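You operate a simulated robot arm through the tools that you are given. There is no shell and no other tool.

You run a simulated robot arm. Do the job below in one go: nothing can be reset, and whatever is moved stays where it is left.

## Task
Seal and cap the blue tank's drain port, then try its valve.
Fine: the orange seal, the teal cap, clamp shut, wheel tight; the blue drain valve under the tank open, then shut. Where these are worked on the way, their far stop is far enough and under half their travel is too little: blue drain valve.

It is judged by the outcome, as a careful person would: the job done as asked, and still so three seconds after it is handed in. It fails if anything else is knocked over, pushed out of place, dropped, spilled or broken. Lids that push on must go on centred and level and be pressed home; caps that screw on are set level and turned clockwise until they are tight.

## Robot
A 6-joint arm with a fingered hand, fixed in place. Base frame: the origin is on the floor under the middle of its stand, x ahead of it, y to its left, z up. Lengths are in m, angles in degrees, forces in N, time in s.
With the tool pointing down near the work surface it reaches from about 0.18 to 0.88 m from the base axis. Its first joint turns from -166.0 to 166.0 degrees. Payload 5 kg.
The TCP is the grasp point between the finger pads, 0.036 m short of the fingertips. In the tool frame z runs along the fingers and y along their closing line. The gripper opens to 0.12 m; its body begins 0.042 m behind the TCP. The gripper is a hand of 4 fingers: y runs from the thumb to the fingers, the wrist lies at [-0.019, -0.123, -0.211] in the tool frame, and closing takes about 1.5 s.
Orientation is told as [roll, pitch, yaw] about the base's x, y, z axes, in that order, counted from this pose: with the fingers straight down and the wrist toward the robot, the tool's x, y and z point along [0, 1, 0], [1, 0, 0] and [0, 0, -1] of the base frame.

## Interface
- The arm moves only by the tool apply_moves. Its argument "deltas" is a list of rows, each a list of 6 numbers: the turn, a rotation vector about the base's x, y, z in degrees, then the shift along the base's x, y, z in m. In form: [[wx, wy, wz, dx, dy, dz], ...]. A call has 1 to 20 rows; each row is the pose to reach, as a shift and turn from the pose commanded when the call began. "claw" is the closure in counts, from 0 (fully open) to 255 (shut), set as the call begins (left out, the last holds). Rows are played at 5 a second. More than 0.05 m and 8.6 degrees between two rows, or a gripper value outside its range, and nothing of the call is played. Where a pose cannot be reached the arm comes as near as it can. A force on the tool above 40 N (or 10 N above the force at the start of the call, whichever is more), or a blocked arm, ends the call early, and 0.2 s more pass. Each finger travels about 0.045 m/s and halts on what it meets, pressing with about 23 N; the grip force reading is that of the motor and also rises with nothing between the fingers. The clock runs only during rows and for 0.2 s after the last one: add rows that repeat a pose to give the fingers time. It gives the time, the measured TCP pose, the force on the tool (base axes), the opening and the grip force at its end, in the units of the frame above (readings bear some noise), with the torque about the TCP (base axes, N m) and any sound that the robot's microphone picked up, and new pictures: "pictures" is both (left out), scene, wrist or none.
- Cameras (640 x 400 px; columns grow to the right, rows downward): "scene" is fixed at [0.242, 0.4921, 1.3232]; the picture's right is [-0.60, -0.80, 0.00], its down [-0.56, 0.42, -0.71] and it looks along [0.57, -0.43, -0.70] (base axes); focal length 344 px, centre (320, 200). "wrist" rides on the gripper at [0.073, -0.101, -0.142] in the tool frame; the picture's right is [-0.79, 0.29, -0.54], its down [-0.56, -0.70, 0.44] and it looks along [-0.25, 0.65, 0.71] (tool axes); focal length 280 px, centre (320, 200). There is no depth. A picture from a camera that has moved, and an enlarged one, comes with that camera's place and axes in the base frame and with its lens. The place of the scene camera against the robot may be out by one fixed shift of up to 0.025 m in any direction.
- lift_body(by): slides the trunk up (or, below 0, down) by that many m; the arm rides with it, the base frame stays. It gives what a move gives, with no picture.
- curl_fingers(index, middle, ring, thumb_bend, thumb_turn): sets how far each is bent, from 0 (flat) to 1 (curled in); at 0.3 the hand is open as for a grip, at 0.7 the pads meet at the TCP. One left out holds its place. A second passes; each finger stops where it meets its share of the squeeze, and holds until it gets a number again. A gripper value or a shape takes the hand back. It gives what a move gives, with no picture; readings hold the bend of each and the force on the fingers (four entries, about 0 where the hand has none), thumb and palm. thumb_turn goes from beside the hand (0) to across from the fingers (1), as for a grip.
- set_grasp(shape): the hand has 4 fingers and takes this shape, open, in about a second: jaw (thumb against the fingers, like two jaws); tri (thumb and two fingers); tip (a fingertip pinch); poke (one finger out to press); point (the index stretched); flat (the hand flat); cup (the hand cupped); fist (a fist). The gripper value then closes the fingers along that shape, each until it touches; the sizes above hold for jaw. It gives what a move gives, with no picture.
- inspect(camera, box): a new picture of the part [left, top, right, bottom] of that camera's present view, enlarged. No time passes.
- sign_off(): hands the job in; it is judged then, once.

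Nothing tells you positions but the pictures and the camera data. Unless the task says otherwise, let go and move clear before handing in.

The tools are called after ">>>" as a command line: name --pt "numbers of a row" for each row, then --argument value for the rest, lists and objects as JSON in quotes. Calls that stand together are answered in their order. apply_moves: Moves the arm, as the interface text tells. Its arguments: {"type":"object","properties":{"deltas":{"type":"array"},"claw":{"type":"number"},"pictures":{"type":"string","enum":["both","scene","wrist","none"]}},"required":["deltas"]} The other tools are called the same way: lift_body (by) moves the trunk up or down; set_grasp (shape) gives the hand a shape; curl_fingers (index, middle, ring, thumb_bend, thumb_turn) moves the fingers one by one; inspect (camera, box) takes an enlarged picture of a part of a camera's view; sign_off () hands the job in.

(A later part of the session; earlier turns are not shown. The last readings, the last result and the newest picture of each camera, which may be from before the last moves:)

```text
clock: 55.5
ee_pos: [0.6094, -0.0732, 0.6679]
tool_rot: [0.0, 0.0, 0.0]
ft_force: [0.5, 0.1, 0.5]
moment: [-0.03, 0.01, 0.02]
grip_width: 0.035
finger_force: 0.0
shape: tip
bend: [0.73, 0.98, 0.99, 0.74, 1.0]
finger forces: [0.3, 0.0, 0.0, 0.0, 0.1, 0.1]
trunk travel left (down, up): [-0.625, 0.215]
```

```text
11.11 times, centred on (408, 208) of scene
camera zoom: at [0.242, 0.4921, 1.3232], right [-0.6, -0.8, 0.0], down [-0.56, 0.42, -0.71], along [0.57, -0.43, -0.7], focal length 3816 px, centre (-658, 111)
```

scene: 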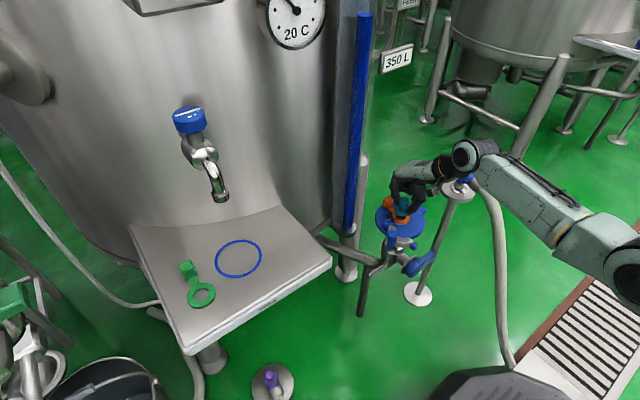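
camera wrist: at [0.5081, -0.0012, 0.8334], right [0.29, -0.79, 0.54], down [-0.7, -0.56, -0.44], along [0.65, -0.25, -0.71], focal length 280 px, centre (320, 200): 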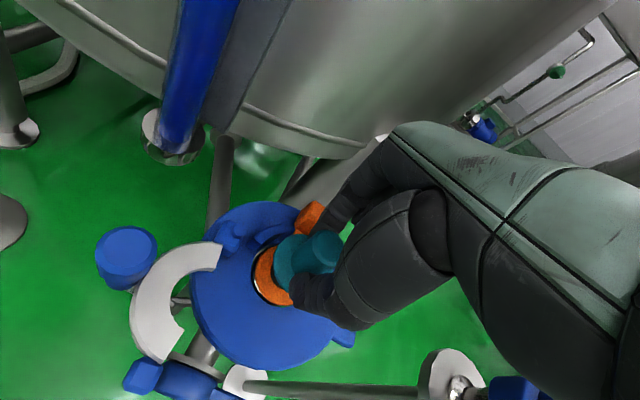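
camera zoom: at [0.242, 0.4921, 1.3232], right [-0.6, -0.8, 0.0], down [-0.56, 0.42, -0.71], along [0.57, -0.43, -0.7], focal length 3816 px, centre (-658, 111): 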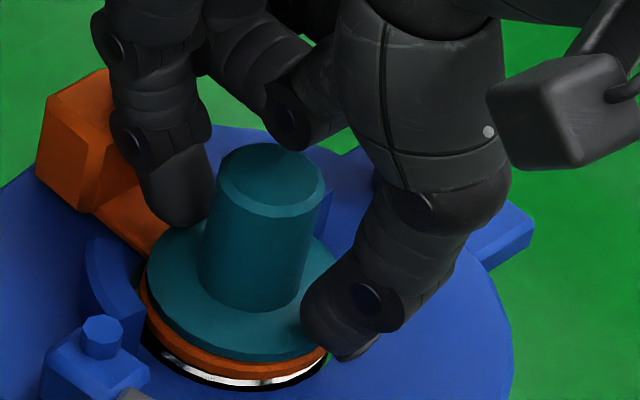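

Released, and the cap stays put. I'm lifting straight up to check.

>>> apply_moves --pt "0 0 0 0 0 0.008" --pt "0 0 0 0 0 0.02" --pt "0 0 0 0 0 0.035" --pt "0 0 0 0 0 0.05" --pt "0 0 0 -0.02 0 0.08" --pt "0 0 0 -0.04 0 0.1" --pt "0 0 0 -0.06 0.0 0.13" --pt "0 0 0 -0.06 0.0 0.13" --pictures "both"

>>> inspect --camera "scene" --box '[380, 180, 444, 230]'

>>> inspect --camera "wrist" --box '[120, 180, 360, 340]'

```text
clock: 57.3
ee_pos: [0.5511, -0.0738, 0.7968]
tool_rot: [0.0, -0.1, 0.0]
ft_force: [0.0, -0.1, -0.9]
moment: [0.01, 0.02, -0.04]
grip_width: 0.0351
finger_force: 0.0
shape: tip
bend: [0.73, 0.98, 0.99, 0.74, 1.0]
finger forces: [0.0, 0.0, 0.0, 0.1, 0.0, 0.0]
trunk travel left (down, up): [-0.625, 0.215]
camera wrist: at [0.4493, -0.0014, 0.9386], right [0.29, -0.79, 0.54], down [-0.7, -0.56, -0.44], along [0.65, -0.25, -0.71], focal length 280 px, centre (320, 200)
```

scene: 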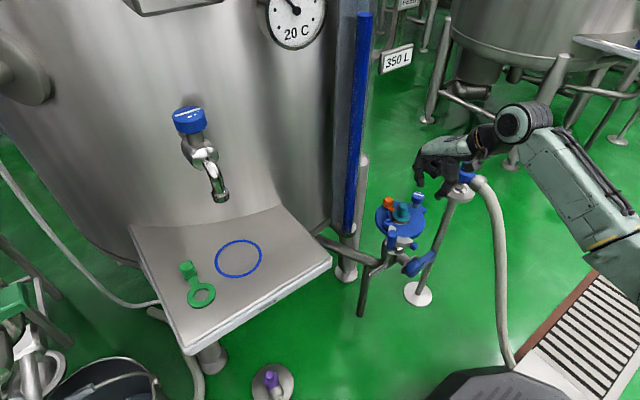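
wrist: 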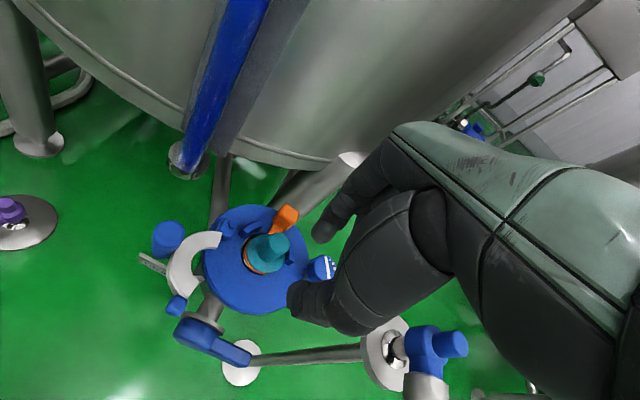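

```text
8.00 times, centred on (412, 205) of scene
camera zoom: at [0.242, 0.4921, 1.3232], right [-0.6, -0.8, 0.0], down [-0.56, 0.42, -0.71], along [0.57, -0.43, -0.7], focal length 2748 px, centre (-416, 160)
```

zoom: 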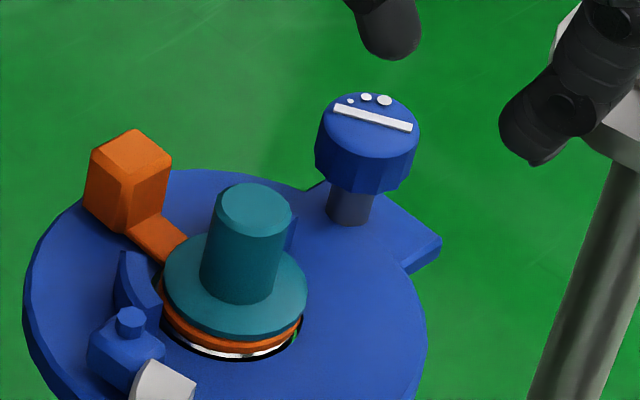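

```text
2.50 times, centred on (240, 260) of wrist
camera zoom: at [0.4493, -0.0014, 0.9386], right [0.29, -0.79, 0.54], down [-0.7, -0.56, -0.44], along [0.65, -0.25, -0.71], focal length 701 px, centre (520, 50)
```

zoom: 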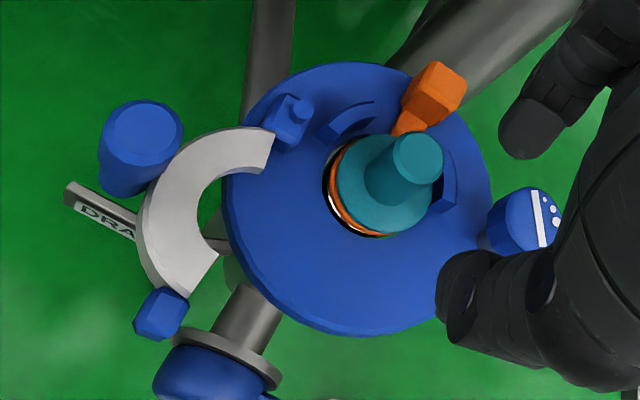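

The cap sits level and centred on the seal. Next is the clamp: its handle is at about (0.556, 0.027), top z≈0.665, and the hinge is at about (0.611, -0.016), so I need to swing it roughly 70° counter-clockwise. I'll yaw the hand +90° at height and open to a loose cage.

>>> apply_moves --pt "0 0 7.5 0 0.008 0.0" --pt "0 0 15 0 0.016 0.0" --pt "0 0 22.5 0 0.024 0.0" --pt "0 0 30 0 0.032 0" --pt "0 0 37.5 0 0.04 0" --pt "0 0 45 0 0.048 0" --pt "0 0 52.5 0 0.056 0" --pt "0 0 60 0 0.064 0" --pt "0 0 67.5 0.002 0.072 0" --pt "0 0 75 0.003 0.08 0" --pt "0 0 82.5 0.004 0.088 0" --pt "0 0 90 0.005 0.094 0" --pt "0 0 90 0.005 0.094 0" --claw 160 --pictures "both"

>>> inspect --camera "wrist" --box '[160, 150, 400, 320]'

```text
clock: 60.1
ee_pos: [0.5538, 0.0196, 0.797]
tool_rot: [0.0, 0.0, 90.0]
ft_force: [-0.6, 0.8, -0.7]
moment: [0.0, -0.01, 0.01]
grip_width: 0.0444
finger_force: 0.1
shape: tip
bend: [0.73, 0.98, 0.99, 0.73, 1.0]
finger forces: [0.0, 0.0, 0.1, 0.0, 0.0, 0.0]
trunk travel left (down, up): [-0.625, 0.215]
camera wrist: at [0.4812, -0.0809, 0.9395], right [0.79, 0.29, 0.54], down [0.56, -0.7, -0.44], along [0.25, 0.65, -0.71], focal length 280 px, centre (320, 200)
```

scene: 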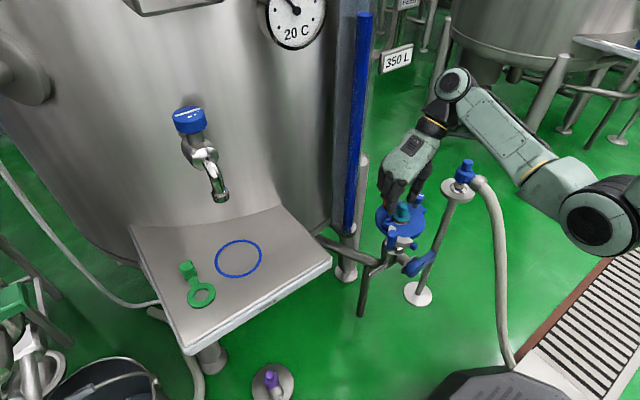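
wrist: 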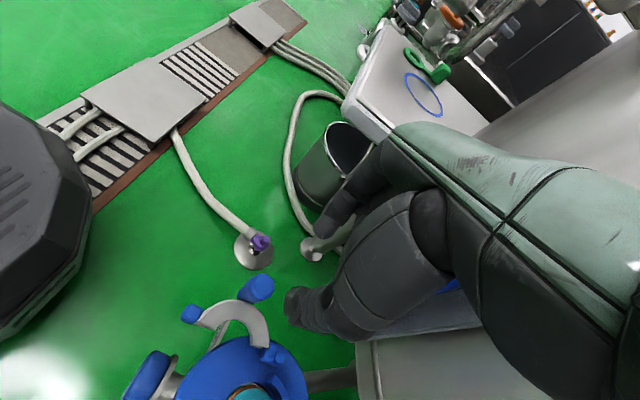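

```text
2.35 times, centred on (280, 235) of wrist
camera zoom: at [0.4812, -0.0809, 0.9395], right [0.79, 0.29, 0.54], down [0.56, -0.7, -0.44], along [0.25, 0.65, -0.71], focal length 660 px, centre (414, 118)
```

zoom: 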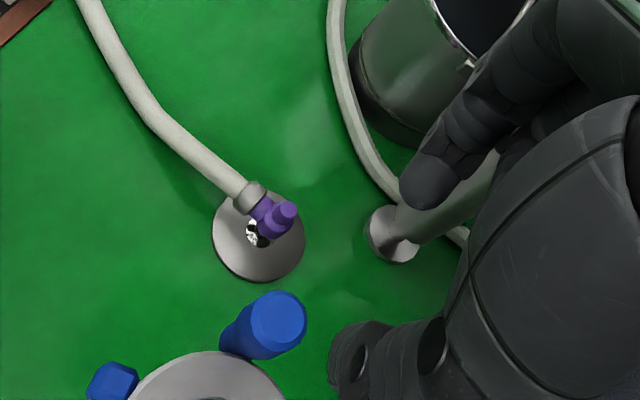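

The handle is confirmed at about (0.555, 0.027). I'm descending with the fingers straddling it.

>>> apply_moves --pt "0 0 0 0.001 0.0075 -0.02" --pt "0 0 0 0.001 0.0075 -0.04" --pt "0 0 0 0.001 0.0075 -0.06" --pt "0 0 0 0.001 0.0075 -0.08" --pt "0 0 0 0.001 0.0075 -0.09" --pt "0 0 0 0.001 0.0075 -0.09" --pictures "both"

>>> inspect --camera "wrist" --box '[200, 180, 440, 350]'

>>> inspect --camera "scene" --box '[370, 180, 450, 260]'

```text
clock: 61.5
ee_pos: [0.5558, 0.0274, 0.7062]
tool_rot: [-0.1, 0.0, 90.0]
ft_force: [0.7, 0.6, 0.3]
moment: [0.06, 0.0, -0.01]
grip_width: 0.0445
finger_force: 0.1
shape: tip
bend: [0.73, 0.98, 0.99, 0.73, 1.0]
finger forces: [0.0, 0.1, 0.1, 0.0, 0.0, 0.0]
trunk travel left (down, up): [-0.625, 0.215]
camera wrist: at [0.4832, -0.0735, 0.8487], right [0.79, 0.29, 0.54], down [0.56, -0.7, -0.44], along [0.25, 0.65, -0.71], focal length 280 px, centre (320, 200)
```

scene: 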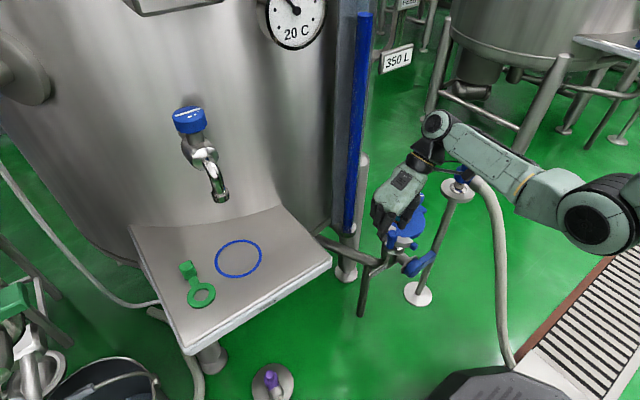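
wrist: 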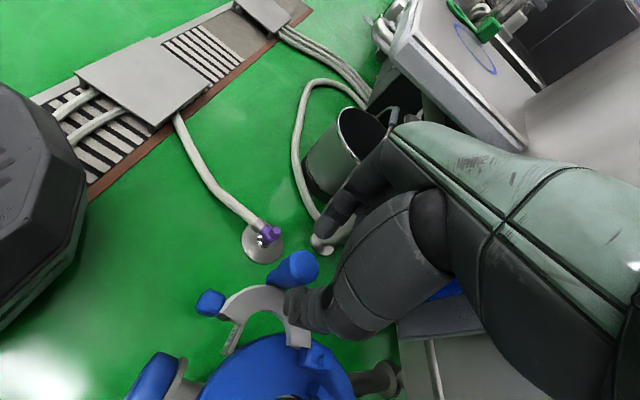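

```text
2.35 times, centred on (320, 265) of wrist
camera zoom: at [0.4832, -0.0735, 0.8487], right [0.79, 0.29, 0.54], down [0.56, -0.7, -0.44], along [0.25, 0.65, -0.71], focal length 660 px, centre (320, 47)
```

zoom: 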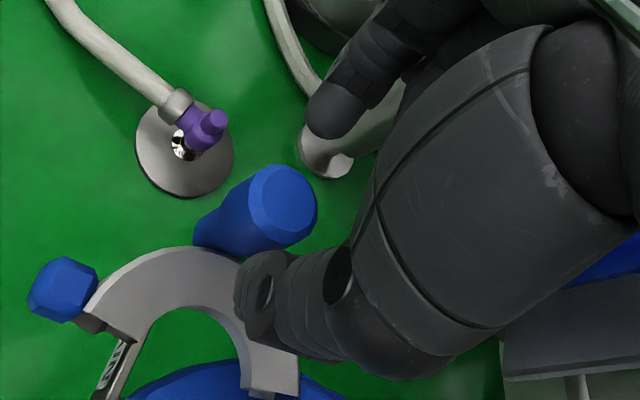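

```text
5.00 times, centred on (410, 220) of scene
camera zoom: at [0.242, 0.4921, 1.3232], right [-0.6, -0.8, 0.0], down [-0.56, 0.42, -0.71], along [0.57, -0.43, -0.7], focal length 1717 px, centre (-130, 100)
```

zoom: 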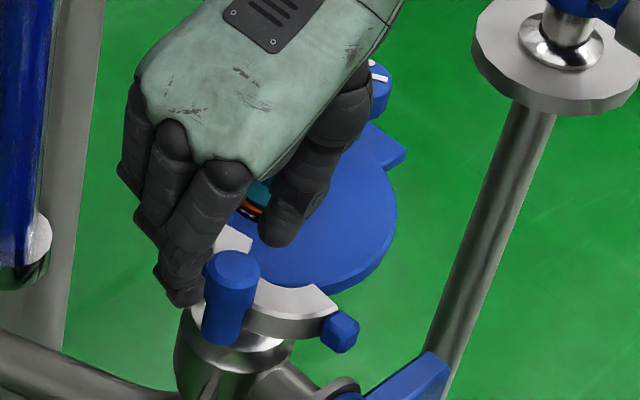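

The handle is centred between the fingertips. I'm lowering another 2.5 cm.

>>> apply_moves --pt "0 0 0 0 0 -0.01" --pt "0 0 0 0 0 -0.018" --pt "0 0 0 0 0 -0.025" --pt "0 0 0 0 0 -0.025" --pictures "none"

>>> inspect --camera "wrist" --box '[200, 180, 440, 350]'

>>> inspect --camera "scene" --box '[370, 180, 450, 260]'

```text
clock: 62.5
ee_pos: [0.555, 0.0277, 0.682]
tool_rot: [0.0, 0.1, 90.0]
ft_force: [0.4, -0.2, 0.1]
moment: [-0.03, -0.01, 0.01]
grip_width: 0.0445
finger_force: 0.0
shape: tip
bend: [0.73, 0.98, 0.99, 0.73, 1.0]
finger forces: [0.0, 0.0, 0.1, 0.0, 0.0, 0.0]
trunk travel left (down, up): [-0.625, 0.215]
```

```text
2.35 times, centred on (320, 265) of wrist
camera zoom: at [0.4832, -0.0733, 0.8238], right [0.79, 0.29, 0.54], down [0.56, -0.7, -0.44], along [0.25, 0.65, -0.71], focal length 660 px, centre (320, 47)
```

zoom: 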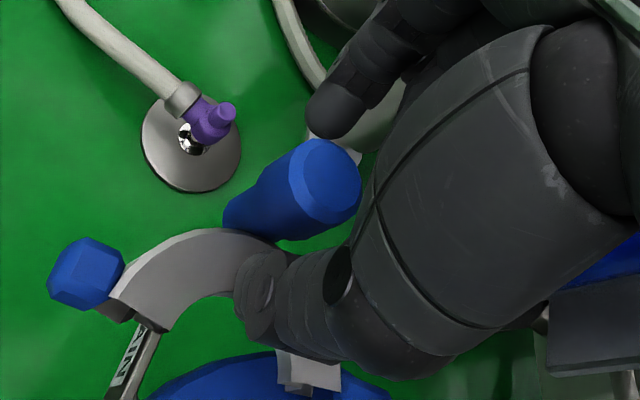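

```text
5.00 times, centred on (410, 220) of scene
camera zoom: at [0.242, 0.4921, 1.3232], right [-0.6, -0.8, 0.0], down [-0.56, 0.42, -0.71], along [0.57, -0.43, -0.7], focal length 1717 px, centre (-130, 100)
```

zoom: 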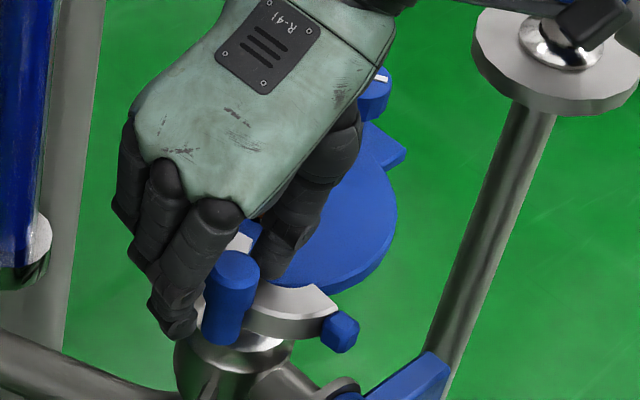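

The handle is caged with no contact force. I'm swinging it along the arc about the hinge, first half.

>>> apply_moves --pt "0 0 0 0 -0.0072 0" --pt "0 0 0 -0.0025 -0.011 0" --pt "0 0 0 -0.0053 -0.0151 0" --pt "0 0 0 -0.0075 -0.0195 0" --pt "0 0 0 -0.0095 -0.0238 0" --pt "0 0 0 -0.0112 -0.0285 0" --pt "0 0 0 -0.0125 -0.0331 0" --pt "0 0 0 -0.0135 -0.038 0" --pt "0 0 0 -0.0142 -0.0426 0" --pt "0 0 0 -0.0145 -0.0475 0" --pt "0 0 0 -0.0146 -0.0523 0" --pictures "both"

>>> inspect --camera "wrist" --box '[200, 180, 440, 350]'

>>> inspect --camera "scene" --box '[370, 180, 450, 260]'

```text
clock: 64.9
ee_pos: [0.5417, -0.0243, 0.6829]
tool_rot: [0.0, 0.0, 89.9]
ft_force: [0.0, -0.4, -0.5]
moment: [0.01, 0.04, 0.0]
grip_width: 0.0452
finger_force: 0.1
shape: tip
bend: [0.73, 0.98, 0.99, 0.73, 1.0]
finger forces: [0.2, 0.0, 0.0, 0.0, 0.0, 0.0]
trunk travel left (down, up): [-0.625, 0.215]
camera wrist: at [0.4688, -0.1253, 0.8238], right [0.79, 0.29, 0.54], down [0.56, -0.7, -0.44], along [0.25, 0.65, -0.71], focal length 280 px, centre (320, 200)
```

scene: 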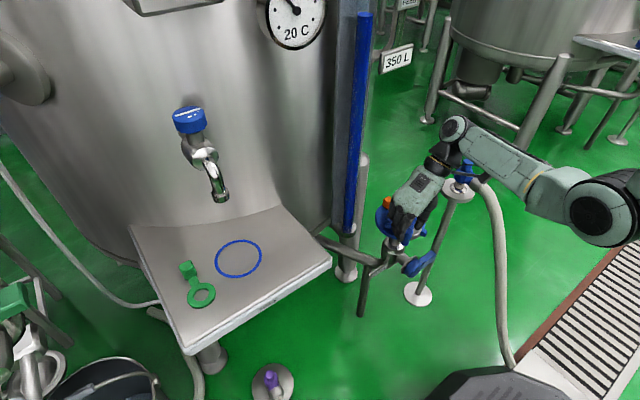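
wrist: 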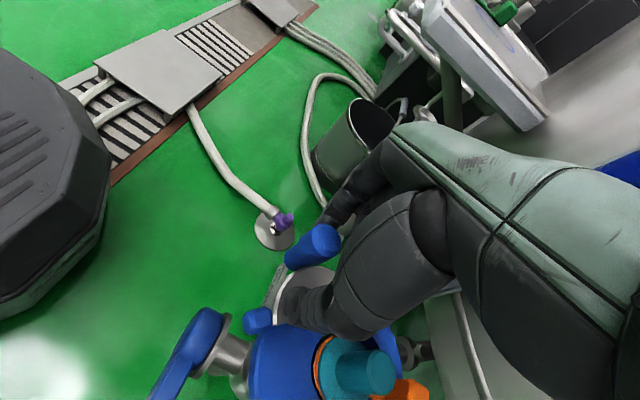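

```text
2.35 times, centred on (320, 265) of wrist
camera zoom: at [0.4688, -0.1253, 0.8238], right [0.79, 0.29, 0.54], down [0.56, -0.7, -0.44], along [0.25, 0.65, -0.71], focal length 660 px, centre (320, 47)
```

zoom: 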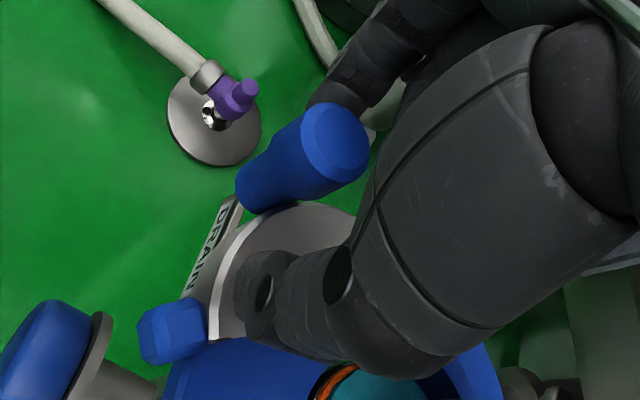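

```text
5.00 times, centred on (410, 220) of scene
camera zoom: at [0.242, 0.4921, 1.3232], right [-0.6, -0.8, 0.0], down [-0.56, 0.42, -0.71], along [0.57, -0.43, -0.7], focal length 1717 px, centre (-130, 100)
```

zoom: 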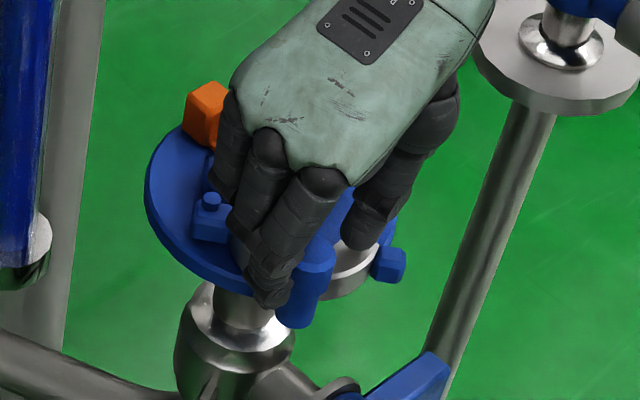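

The clamp is swinging freely with the handle. Continuing the second half to its stop.

>>> apply_moves --pt "0 0 0 0.0005 -0.0048 0" --pt "0 0 0 0.0011 -0.0097 0" --pt "0 0 0 0.0022 -0.0145 0" --pt "0 0 0 0.0034 -0.0191 0" --pt "0 0 0 0.0051 -0.0237 0" --pt "0 0 0 0.007 -0.0281 0" --pt "0 0 0 0.0088 -0.0314 0" --pt "0 0 0 0.0106 -0.0345 0" --pt "0 0 0 0.0106 -0.0345 0" --pictures "both"

>>> inspect --camera "wrist" --box '[200, 180, 440, 350]'

>>> inspect --camera "scene" --box '[370, 180, 450, 260]'

```text
clock: 66.9
ee_pos: [0.5531, -0.0598, 0.6817]
tool_rot: [0.0, 0.0, 90.0]
ft_force: [-0.3, 0.4, 0.6]
moment: [-0.04, -0.01, 0.02]
grip_width: 0.0452
finger_force: 0.0
shape: tip
bend: [0.73, 0.98, 0.99, 0.73, 1.0]
finger forces: [0.0, 0.1, 0.1, 0.0, 0.0, 0.0]
trunk travel left (down, up): [-0.625, 0.215]
camera wrist: at [0.479, -0.1606, 0.824], right [0.79, 0.29, 0.54], down [0.56, -0.7, -0.44], along [0.25, 0.65, -0.71], focal length 280 px, centre (320, 200)
```

scene: 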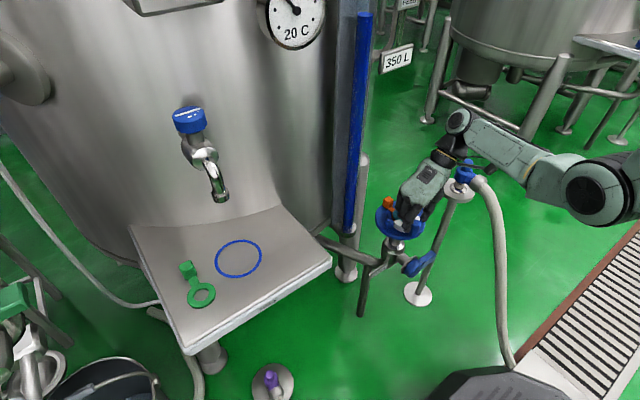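
wrist: 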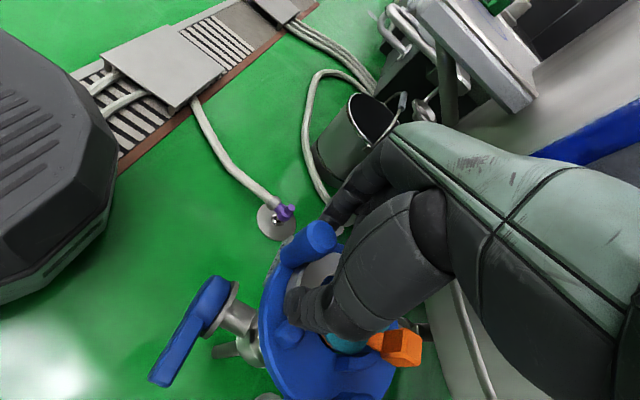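

```text
2.35 times, centred on (320, 265) of wrist
camera zoom: at [0.479, -0.1606, 0.824], right [0.79, 0.29, 0.54], down [0.56, -0.7, -0.44], along [0.25, 0.65, -0.71], focal length 660 px, centre (320, 47)
```

zoom: 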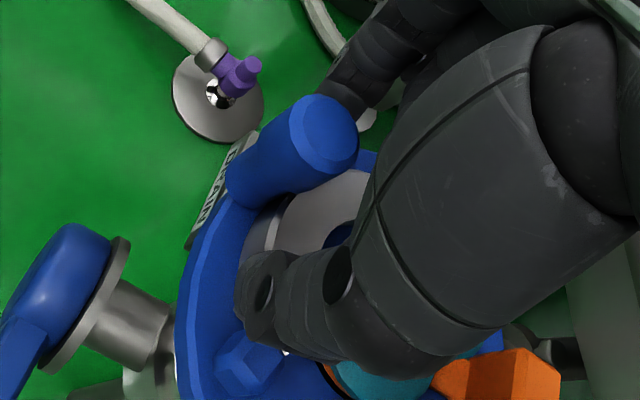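

```text
5.00 times, centred on (410, 220) of scene
camera zoom: at [0.242, 0.4921, 1.3232], right [-0.6, -0.8, 0.0], down [-0.56, 0.42, -0.71], along [0.57, -0.43, -0.7], focal length 1717 px, centre (-130, 100)
```

zoom: 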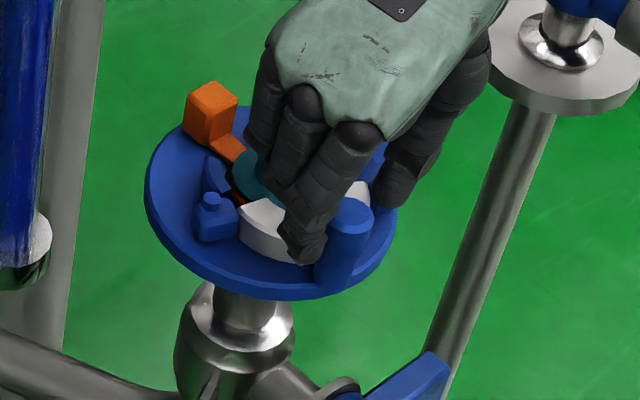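

I don't feel a stop yet. I'm pushing a little further along the arc until force appears.

>>> apply_moves --pt "0 0 0 0.002 -0.003 0" --pt "0 0 0 0.0042 -0.0059 0" --pt "0 0 0 0.0065 -0.0087 0" --pt "0 0 0 0.0089 -0.0114 0" --pt "0 0 0 0.0116 -0.0139 0" --pt "0 0 0 0.0116 -0.0139 0" --pictures "both"

>>> inspect --camera "wrist" --box '[200, 180, 440, 350]'

>>> inspect --camera "scene" --box '[370, 180, 450, 260]'

```text
clock: 68.3
ee_pos: [0.5646, -0.0724, 0.6817]
tool_rot: [0.0, 0.0, 90.0]
ft_force: [-0.3, 0.3, -0.5]
moment: [-0.02, 0.0, -0.01]
grip_width: 0.0449
finger_force: 0.1
shape: tip
bend: [0.73, 0.98, 0.99, 0.73, 1.0]
finger forces: [0.1, 0.1, 0.0, 0.0, 0.0, 0.0]
trunk travel left (down, up): [-0.625, 0.215]
camera wrist: at [0.4908, -0.1737, 0.8237], right [0.79, 0.29, 0.54], down [0.56, -0.7, -0.44], along [0.25, 0.65, -0.71], focal length 280 px, centre (320, 200)
```

scene: 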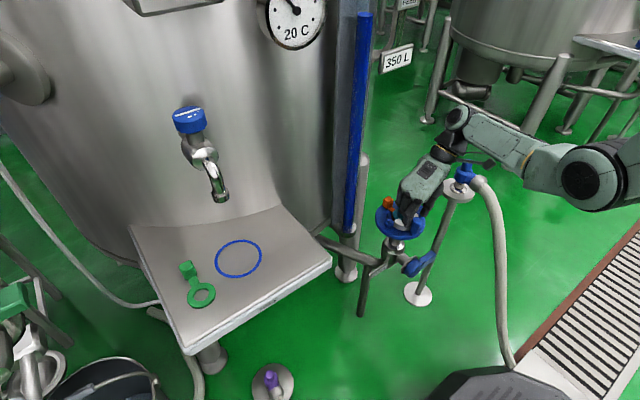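
wrist: 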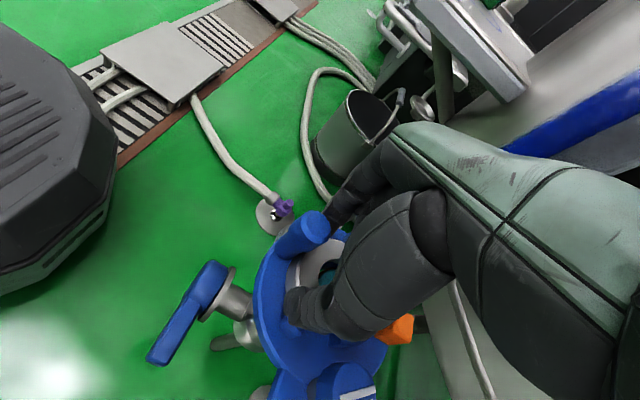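

```text
2.35 times, centred on (320, 265) of wrist
camera zoom: at [0.4908, -0.1737, 0.8237], right [0.79, 0.29, 0.54], down [0.56, -0.7, -0.44], along [0.25, 0.65, -0.71], focal length 660 px, centre (320, 47)
```

zoom: 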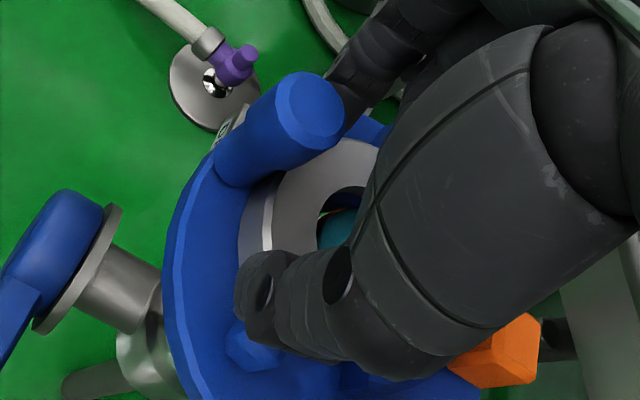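

```text
5.00 times, centred on (410, 220) of scene
camera zoom: at [0.242, 0.4921, 1.3232], right [-0.6, -0.8, 0.0], down [-0.56, 0.42, -0.71], along [0.57, -0.43, -0.7], focal length 1717 px, centre (-130, 100)
```

zoom: 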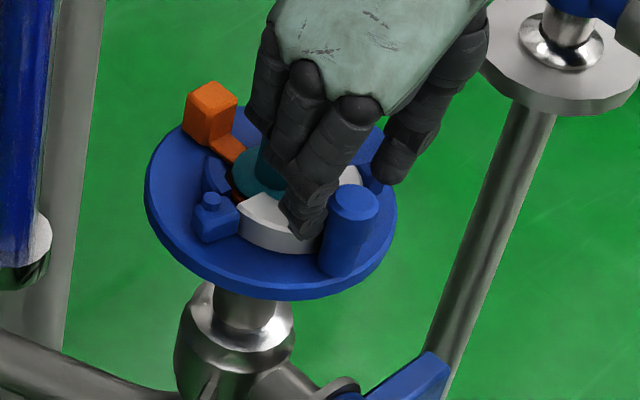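

The handle has slid to the edge of the index finger, at about (0.553, -0.051). I'll re-centre the index behind it and keep pushing tangentially to the stop.

>>> apply_moves --pt "0 0 0 0 0.012 0" --pt "0 0 0 -0.0116 0.012 0" --pt "0 0 0 -0.0116 0.006 0" --pt "0 0 0 -0.009 0.0017 0" --pt "0 0 0 -0.0066 -0.0026 0" --pt "0 0 0 -0.0036 -0.0066 0" --pt "0 0 0 -0.0036 -0.0066 0" --pictures "both"

>>> inspect --camera "wrist" --box '[200, 180, 440, 350]'

>>> inspect --camera "scene" --box '[370, 180, 450, 260]'

```text
clock: 69.9
ee_pos: [0.5597, -0.0803, 0.681]
tool_rot: [0.0, -0.1, 89.9]
ft_force: [0.2, 0.9, -0.8]
moment: [0.02, -0.03, 0.0]
grip_width: 0.0449
finger_force: 0.1
shape: tip
bend: [0.73, 0.98, 0.99, 0.73, 1.0]
finger forces: [0.0, 0.0, 0.1, 0.0, 0.0, 0.0]
trunk travel left (down, up): [-0.625, 0.215]
camera wrist: at [0.4865, -0.1807, 0.8238], right [0.79, 0.29, 0.54], down [0.56, -0.7, -0.44], along [0.25, 0.65, -0.71], focal length 280 px, centre (320, 200)
```

scene: 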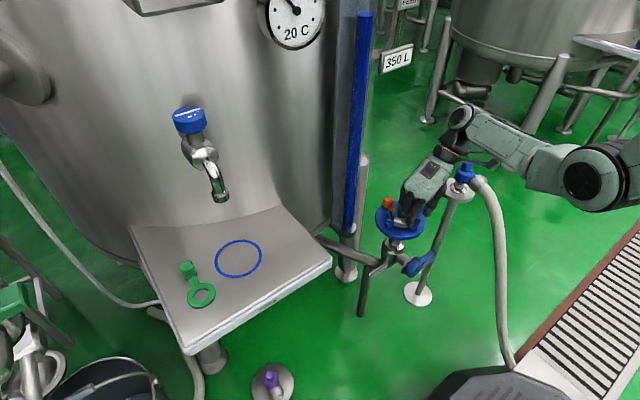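
wrist: 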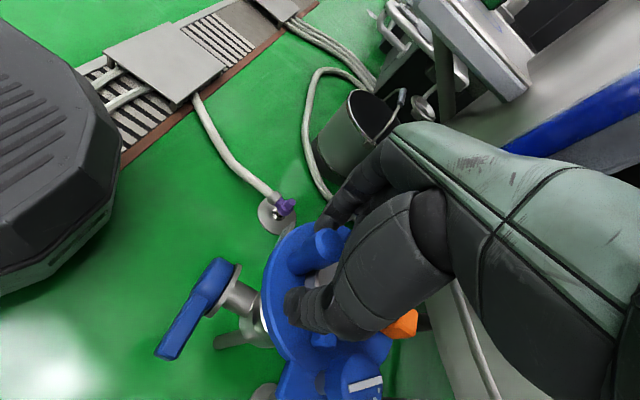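

```text
2.35 times, centred on (320, 265) of wrist
camera zoom: at [0.4865, -0.1807, 0.8238], right [0.79, 0.29, 0.54], down [0.56, -0.7, -0.44], along [0.25, 0.65, -0.71], focal length 660 px, centre (320, 47)
```

zoom: 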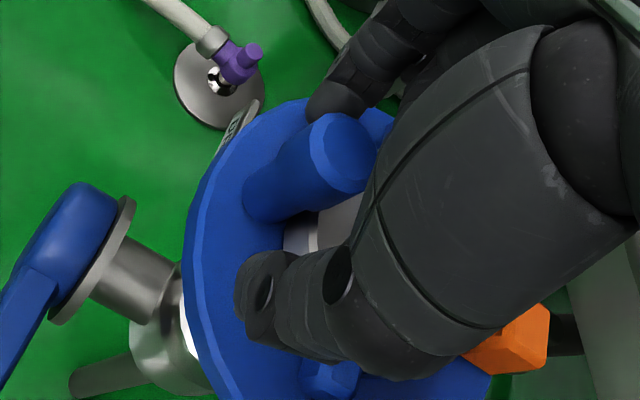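

```text
5.00 times, centred on (410, 220) of scene
camera zoom: at [0.242, 0.4921, 1.3232], right [-0.6, -0.8, 0.0], down [-0.56, 0.42, -0.71], along [0.57, -0.43, -0.7], focal length 1717 px, centre (-130, 100)
```

zoom: 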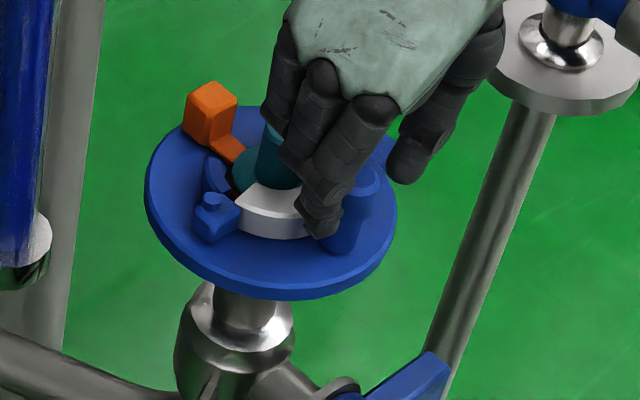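

The clamp is now about 84° round and the arc is closing on the cap. I'm pushing further with small steps until a stop is felt.

>>> apply_moves --pt "0 0 0 0.001 -0.003 0" --pt "0 0 0 0.003 -0.006 0" --pt "0 0 0 0.005 -0.009 0" --pt "0 0 0 0.0075 -0.0115 0" --pt "0 0 0 0.0075 -0.0115 0" --pictures "wrist"

>>> inspect --camera "wrist" --box '[200, 180, 440, 350]'

>>> inspect --camera "scene" --box '[370, 180, 450, 260]'

```text
clock: 71.1
ee_pos: [0.5666, -0.0907, 0.6826]
tool_rot: [0.0, 0.0, 90.0]
ft_force: [-1.6, 6.1, -0.3]
moment: [0.14, 0.04, 0.03]
grip_width: 0.0496
finger_force: 0.0
shape: tip
bend: [0.73, 0.98, 0.99, 0.73, 1.0]
finger forces: [4.7, 0.0, 0.0, 0.1, 0.0, 0.0]
trunk travel left (down, up): [-0.625, 0.215]
camera wrist: at [0.4939, -0.1909, 0.8241], right [0.79, 0.29, 0.54], down [0.56, -0.7, -0.44], along [0.25, 0.65, -0.71], focal length 280 px, centre (320, 200)
```

wrist: 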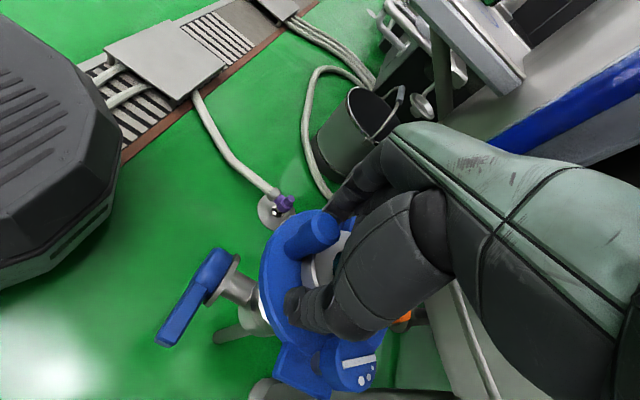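

```text
2.35 times, centred on (320, 265) of wrist
camera zoom: at [0.4939, -0.1909, 0.8241], right [0.79, 0.29, 0.54], down [0.56, -0.7, -0.44], along [0.25, 0.65, -0.71], focal length 660 px, centre (320, 47)
```

zoom: 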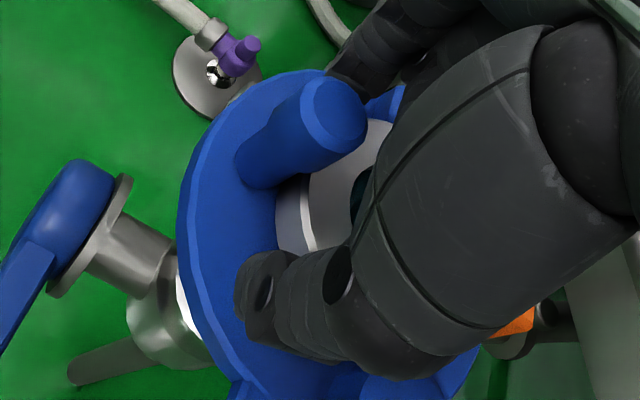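

```text
5.00 times, centred on (410, 220) of scene
camera zoom: at [0.242, 0.4921, 1.3232], right [-0.6, -0.8, 0.0], down [-0.56, 0.42, -0.71], along [0.57, -0.43, -0.7], focal length 1717 px, centre (-130, 100)
```

zoom: 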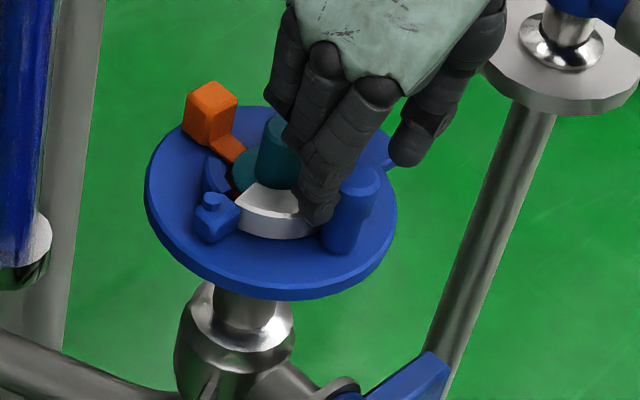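

The handle stopped moving at about (0.564, -0.067) while the force rose, so the clamp is at its stop. One more gentle push to confirm.

>>> apply_moves --pt "0 0 0 0.0 -0.003 0" --pt "0 0 0 0.001 -0.006 0" --pt "0 0 0 0.001 -0.006 0" --pictures "none"

>>> inspect --camera "wrist" --box '[200, 180, 440, 350]'

>>> inspect --camera "scene" --box '[370, 180, 450, 260]'

```text
clock: 71.9
ee_pos: [0.5672, -0.0959, 0.6816]
tool_rot: [0.0, 0.0, 90.0]
ft_force: [-2.3, 8.9, 1.7]
moment: [0.33, 0.09, 0.1]
grip_width: 0.057
finger_force: 0.0
shape: tip
bend: [0.33, 0.98, 0.99, 0.73, 1.0]
finger forces: [7.9, 0.1, 0.1, 0.0, 0.0, 0.1]
trunk travel left (down, up): [-0.625, 0.215]
```

```text
2.35 times, centred on (320, 265) of wrist
camera zoom: at [0.4949, -0.1965, 0.824], right [0.79, 0.29, 0.54], down [0.56, -0.7, -0.44], along [0.25, 0.65, -0.71], focal length 660 px, centre (320, 47)
```

zoom: 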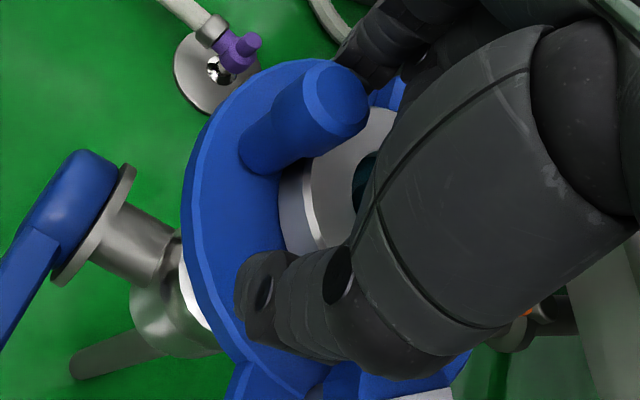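

```text
5.00 times, centred on (410, 220) of scene
camera zoom: at [0.242, 0.4921, 1.3232], right [-0.6, -0.8, 0.0], down [-0.56, 0.42, -0.71], along [0.57, -0.43, -0.7], focal length 1717 px, centre (-130, 100)
```

zoom: 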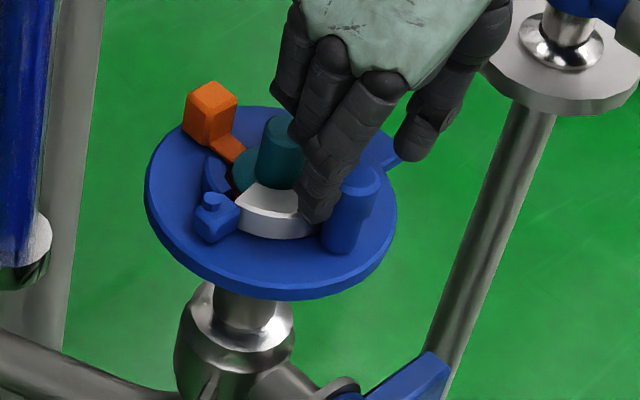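

The handle doesn't move at 9 N, so the clamp is shut. Backing off and rising for a clear look.

>>> apply_moves --pt "0 0 0 0 0.008 0" --pt "0 0 0 0 0.016 0.005" --pt "0 0 0 0 0.018 0.025" --pt "0 0 0 0 0.018 0.05" --pt "0 0 0 -0.01 0.018 0.08" --pt "0 0 0 -0.03 0.02 0.11" --pt "0 0 0 -0.05 0.02 0.13" --pt "0 0 0 -0.05 0.02 0.13" --pictures "both"

>>> inspect --camera "scene" --box '[375, 175, 455, 235]'

>>> inspect --camera "wrist" --box '[120, 220, 400, 400]'

```text
clock: 73.7
ee_pos: [0.5211, -0.0741, 0.8051]
tool_rot: [0.0, 0.0, 89.9]
ft_force: [0.1, 0.4, -0.3]
moment: [0.01, 0.0, -0.01]
grip_width: 0.0453
finger_force: 0.0
shape: tip
bend: [0.73, 0.98, 0.99, 0.73, 1.0]
finger forces: [0.0, 0.0, 0.0, 0.0, 0.1, 0.0]
out of reach, approached as far as the arm can: row 7, 8
trunk travel left (down, up): [-0.625, 0.215]
camera wrist: at [0.4477, -0.1756, 0.9478], right [0.79, 0.29, 0.54], down [0.56, -0.7, -0.44], along [0.25, 0.65, -0.71], focal length 280 px, centre (320, 200)
```

scene: 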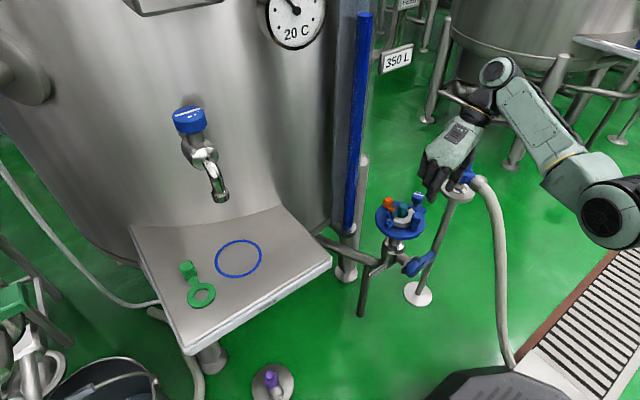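
wrist: 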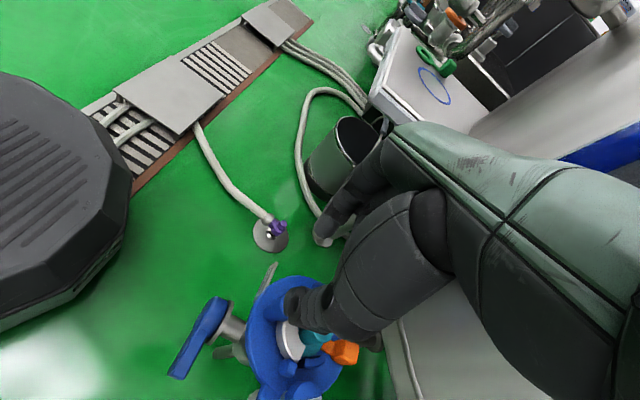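

```text
6.67 times, centred on (415, 205) of scene
camera zoom: at [0.242, 0.4921, 1.3232], right [-0.6, -0.8, 0.0], down [-0.56, 0.42, -0.71], along [0.57, -0.43, -0.7], focal length 2290 px, centre (-313, 167)
```

zoom: 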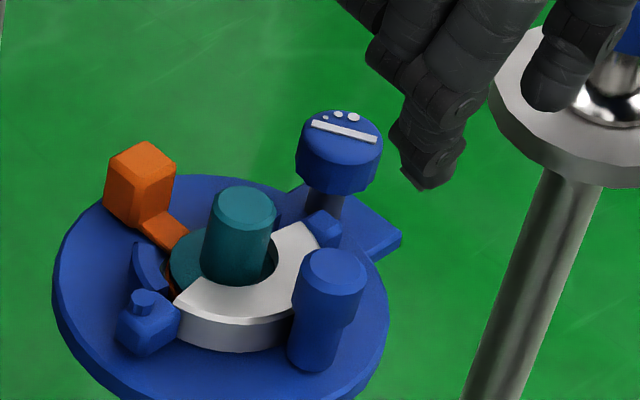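

```text
2.22 times, centred on (260, 310) of wrist
camera zoom: at [0.4477, -0.1756, 0.9478], right [0.79, 0.29, 0.54], down [0.56, -0.7, -0.44], along [0.25, 0.65, -0.71], focal length 623 px, centre (453, -44)
```

zoom: 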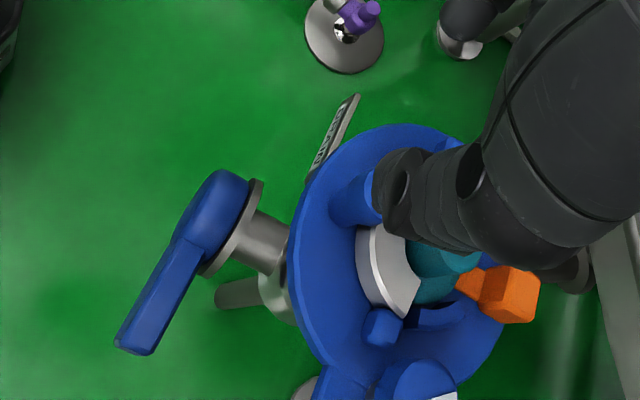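

The clamp arc now wraps the cap, with its tab next to the wheel post. Next is the wheel near (0.611, -0.138, top 0.666): I'll move above it with the fingers open and look.

>>> apply_moves --pt "0 0 0 0.02 -0.012 0" --pt "0 0 0 0.04 -0.025 -0.005" --pt "0 0 0 0.06 -0.038 -0.01" --pt "0 0 0 0.075 -0.052 -0.015" --pt "0 0 0 0.09 -0.064 -0.025" --pt "0 0 0 0.09 -0.064 -0.045" --pt "0 0 0 0.09 -0.064 -0.045" --claw 125 --pictures "both"

>>> inspect --camera "wrist" --box '[180, 180, 420, 350]'

>>> inspect --camera "scene" --box '[375, 155, 455, 235]'

```text
clock: 75.3
ee_pos: [0.6107, -0.1391, 0.7605]
tool_rot: [0.0, 0.0, 90.0]
ft_force: [-0.4, -0.6, -0.4]
moment: [-0.01, 0.04, -0.03]
grip_width: 0.0607
finger_force: 0.1
shape: tip
bend: [0.73, 0.98, 0.99, 0.69, 1.0]
finger forces: [0.0, 0.0, 0.0, 0.0, 0.0, 0.1]
trunk travel left (down, up): [-0.625, 0.215]
camera wrist: at [0.5373, -0.24, 0.9026], right [0.79, 0.29, 0.54], down [0.56, -0.7, -0.44], along [0.25, 0.65, -0.71], focal length 280 px, centre (320, 200)
```

scene: 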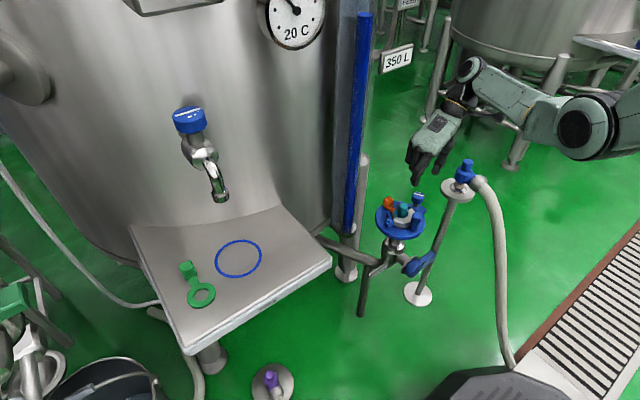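
wrist: 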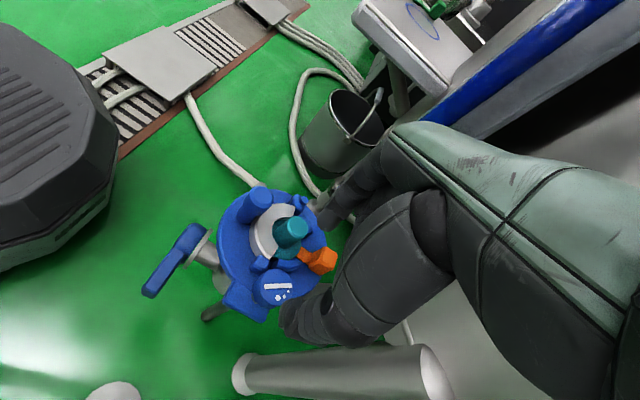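

```text
2.35 times, centred on (300, 265) of wrist
camera zoom: at [0.5373, -0.24, 0.9026], right [0.79, 0.29, 0.54], down [0.56, -0.7, -0.44], along [0.25, 0.65, -0.71], focal length 660 px, centre (367, 47)
```

zoom: 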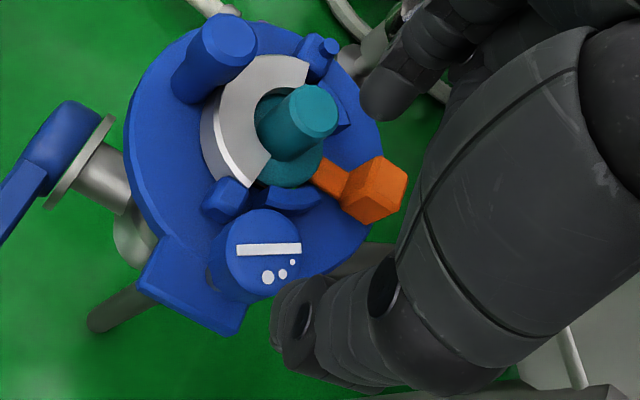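

```text
5.00 times, centred on (415, 195) of scene
camera zoom: at [0.242, 0.4921, 1.3232], right [-0.6, -0.8, 0.0], down [-0.56, 0.42, -0.71], along [0.57, -0.43, -0.7], focal length 1717 px, centre (-155, 225)
```

zoom: 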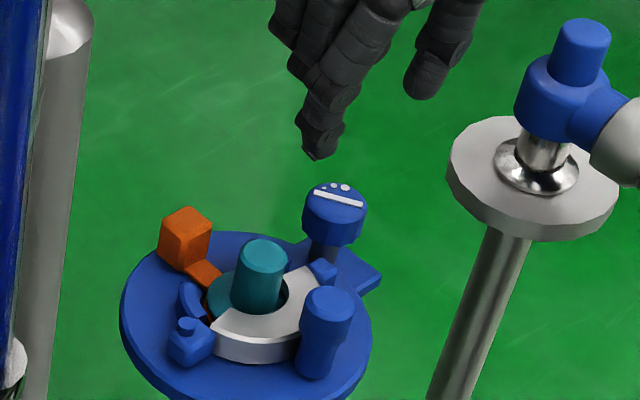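

The wheel top centre triangulates to about (0.6147, -0.141, 0.664). I'm centring and descending around it.

>>> apply_moves --pt "0 0 0 0.004 -0.002 -0.015" --pt "0 0 0 0.004 -0.002 -0.03" --pt "0 0 0 0.004 -0.002 -0.045" --pt "0 0 0 0.004 -0.002 -0.055" --pt "0 0 0 0.004 -0.002 -0.055" --pictures "none"

>>> inspect --camera "wrist" --box '[180, 180, 420, 350]'

>>> inspect --camera "scene" --box '[375, 155, 455, 235]'

```text
clock: 76.5
ee_pos: [0.6153, -0.1401, 0.7058]
tool_rot: [0.0, 0.0, 90.0]
ft_force: [-0.1, -0.2, 0.0]
moment: [0.0, 0.0, 0.01]
grip_width: 0.0605
finger_force: 0.0
shape: tip
bend: [0.73, 0.98, 0.99, 0.69, 1.0]
finger forces: [0.0, 0.0, 0.1, 0.1, 0.1, 0.0]
trunk travel left (down, up): [-0.625, 0.215]
```

```text
2.35 times, centred on (300, 265) of wrist
camera zoom: at [0.5428, -0.2409, 0.8482], right [0.79, 0.29, 0.54], down [0.56, -0.7, -0.44], along [0.25, 0.65, -0.71], focal length 660 px, centre (367, 47)
```

zoom: 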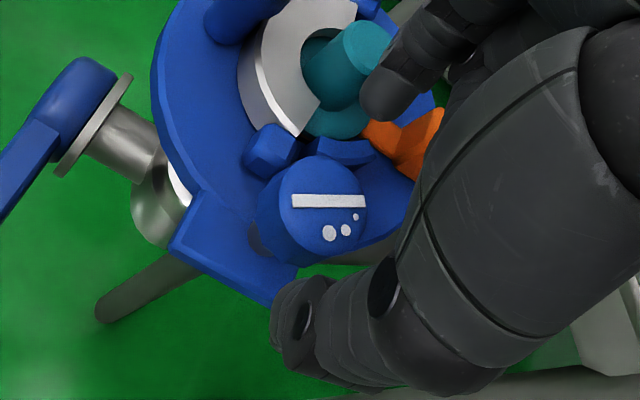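

```text
5.00 times, centred on (415, 195) of scene
camera zoom: at [0.242, 0.4921, 1.3232], right [-0.6, -0.8, 0.0], down [-0.56, 0.42, -0.71], along [0.57, -0.43, -0.7], focal length 1717 px, centre (-155, 225)
```

zoom: 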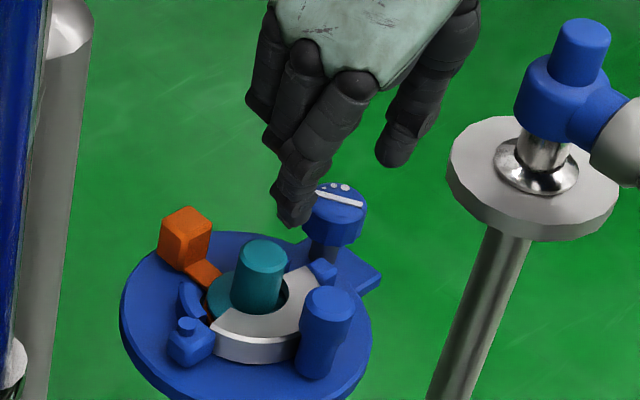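

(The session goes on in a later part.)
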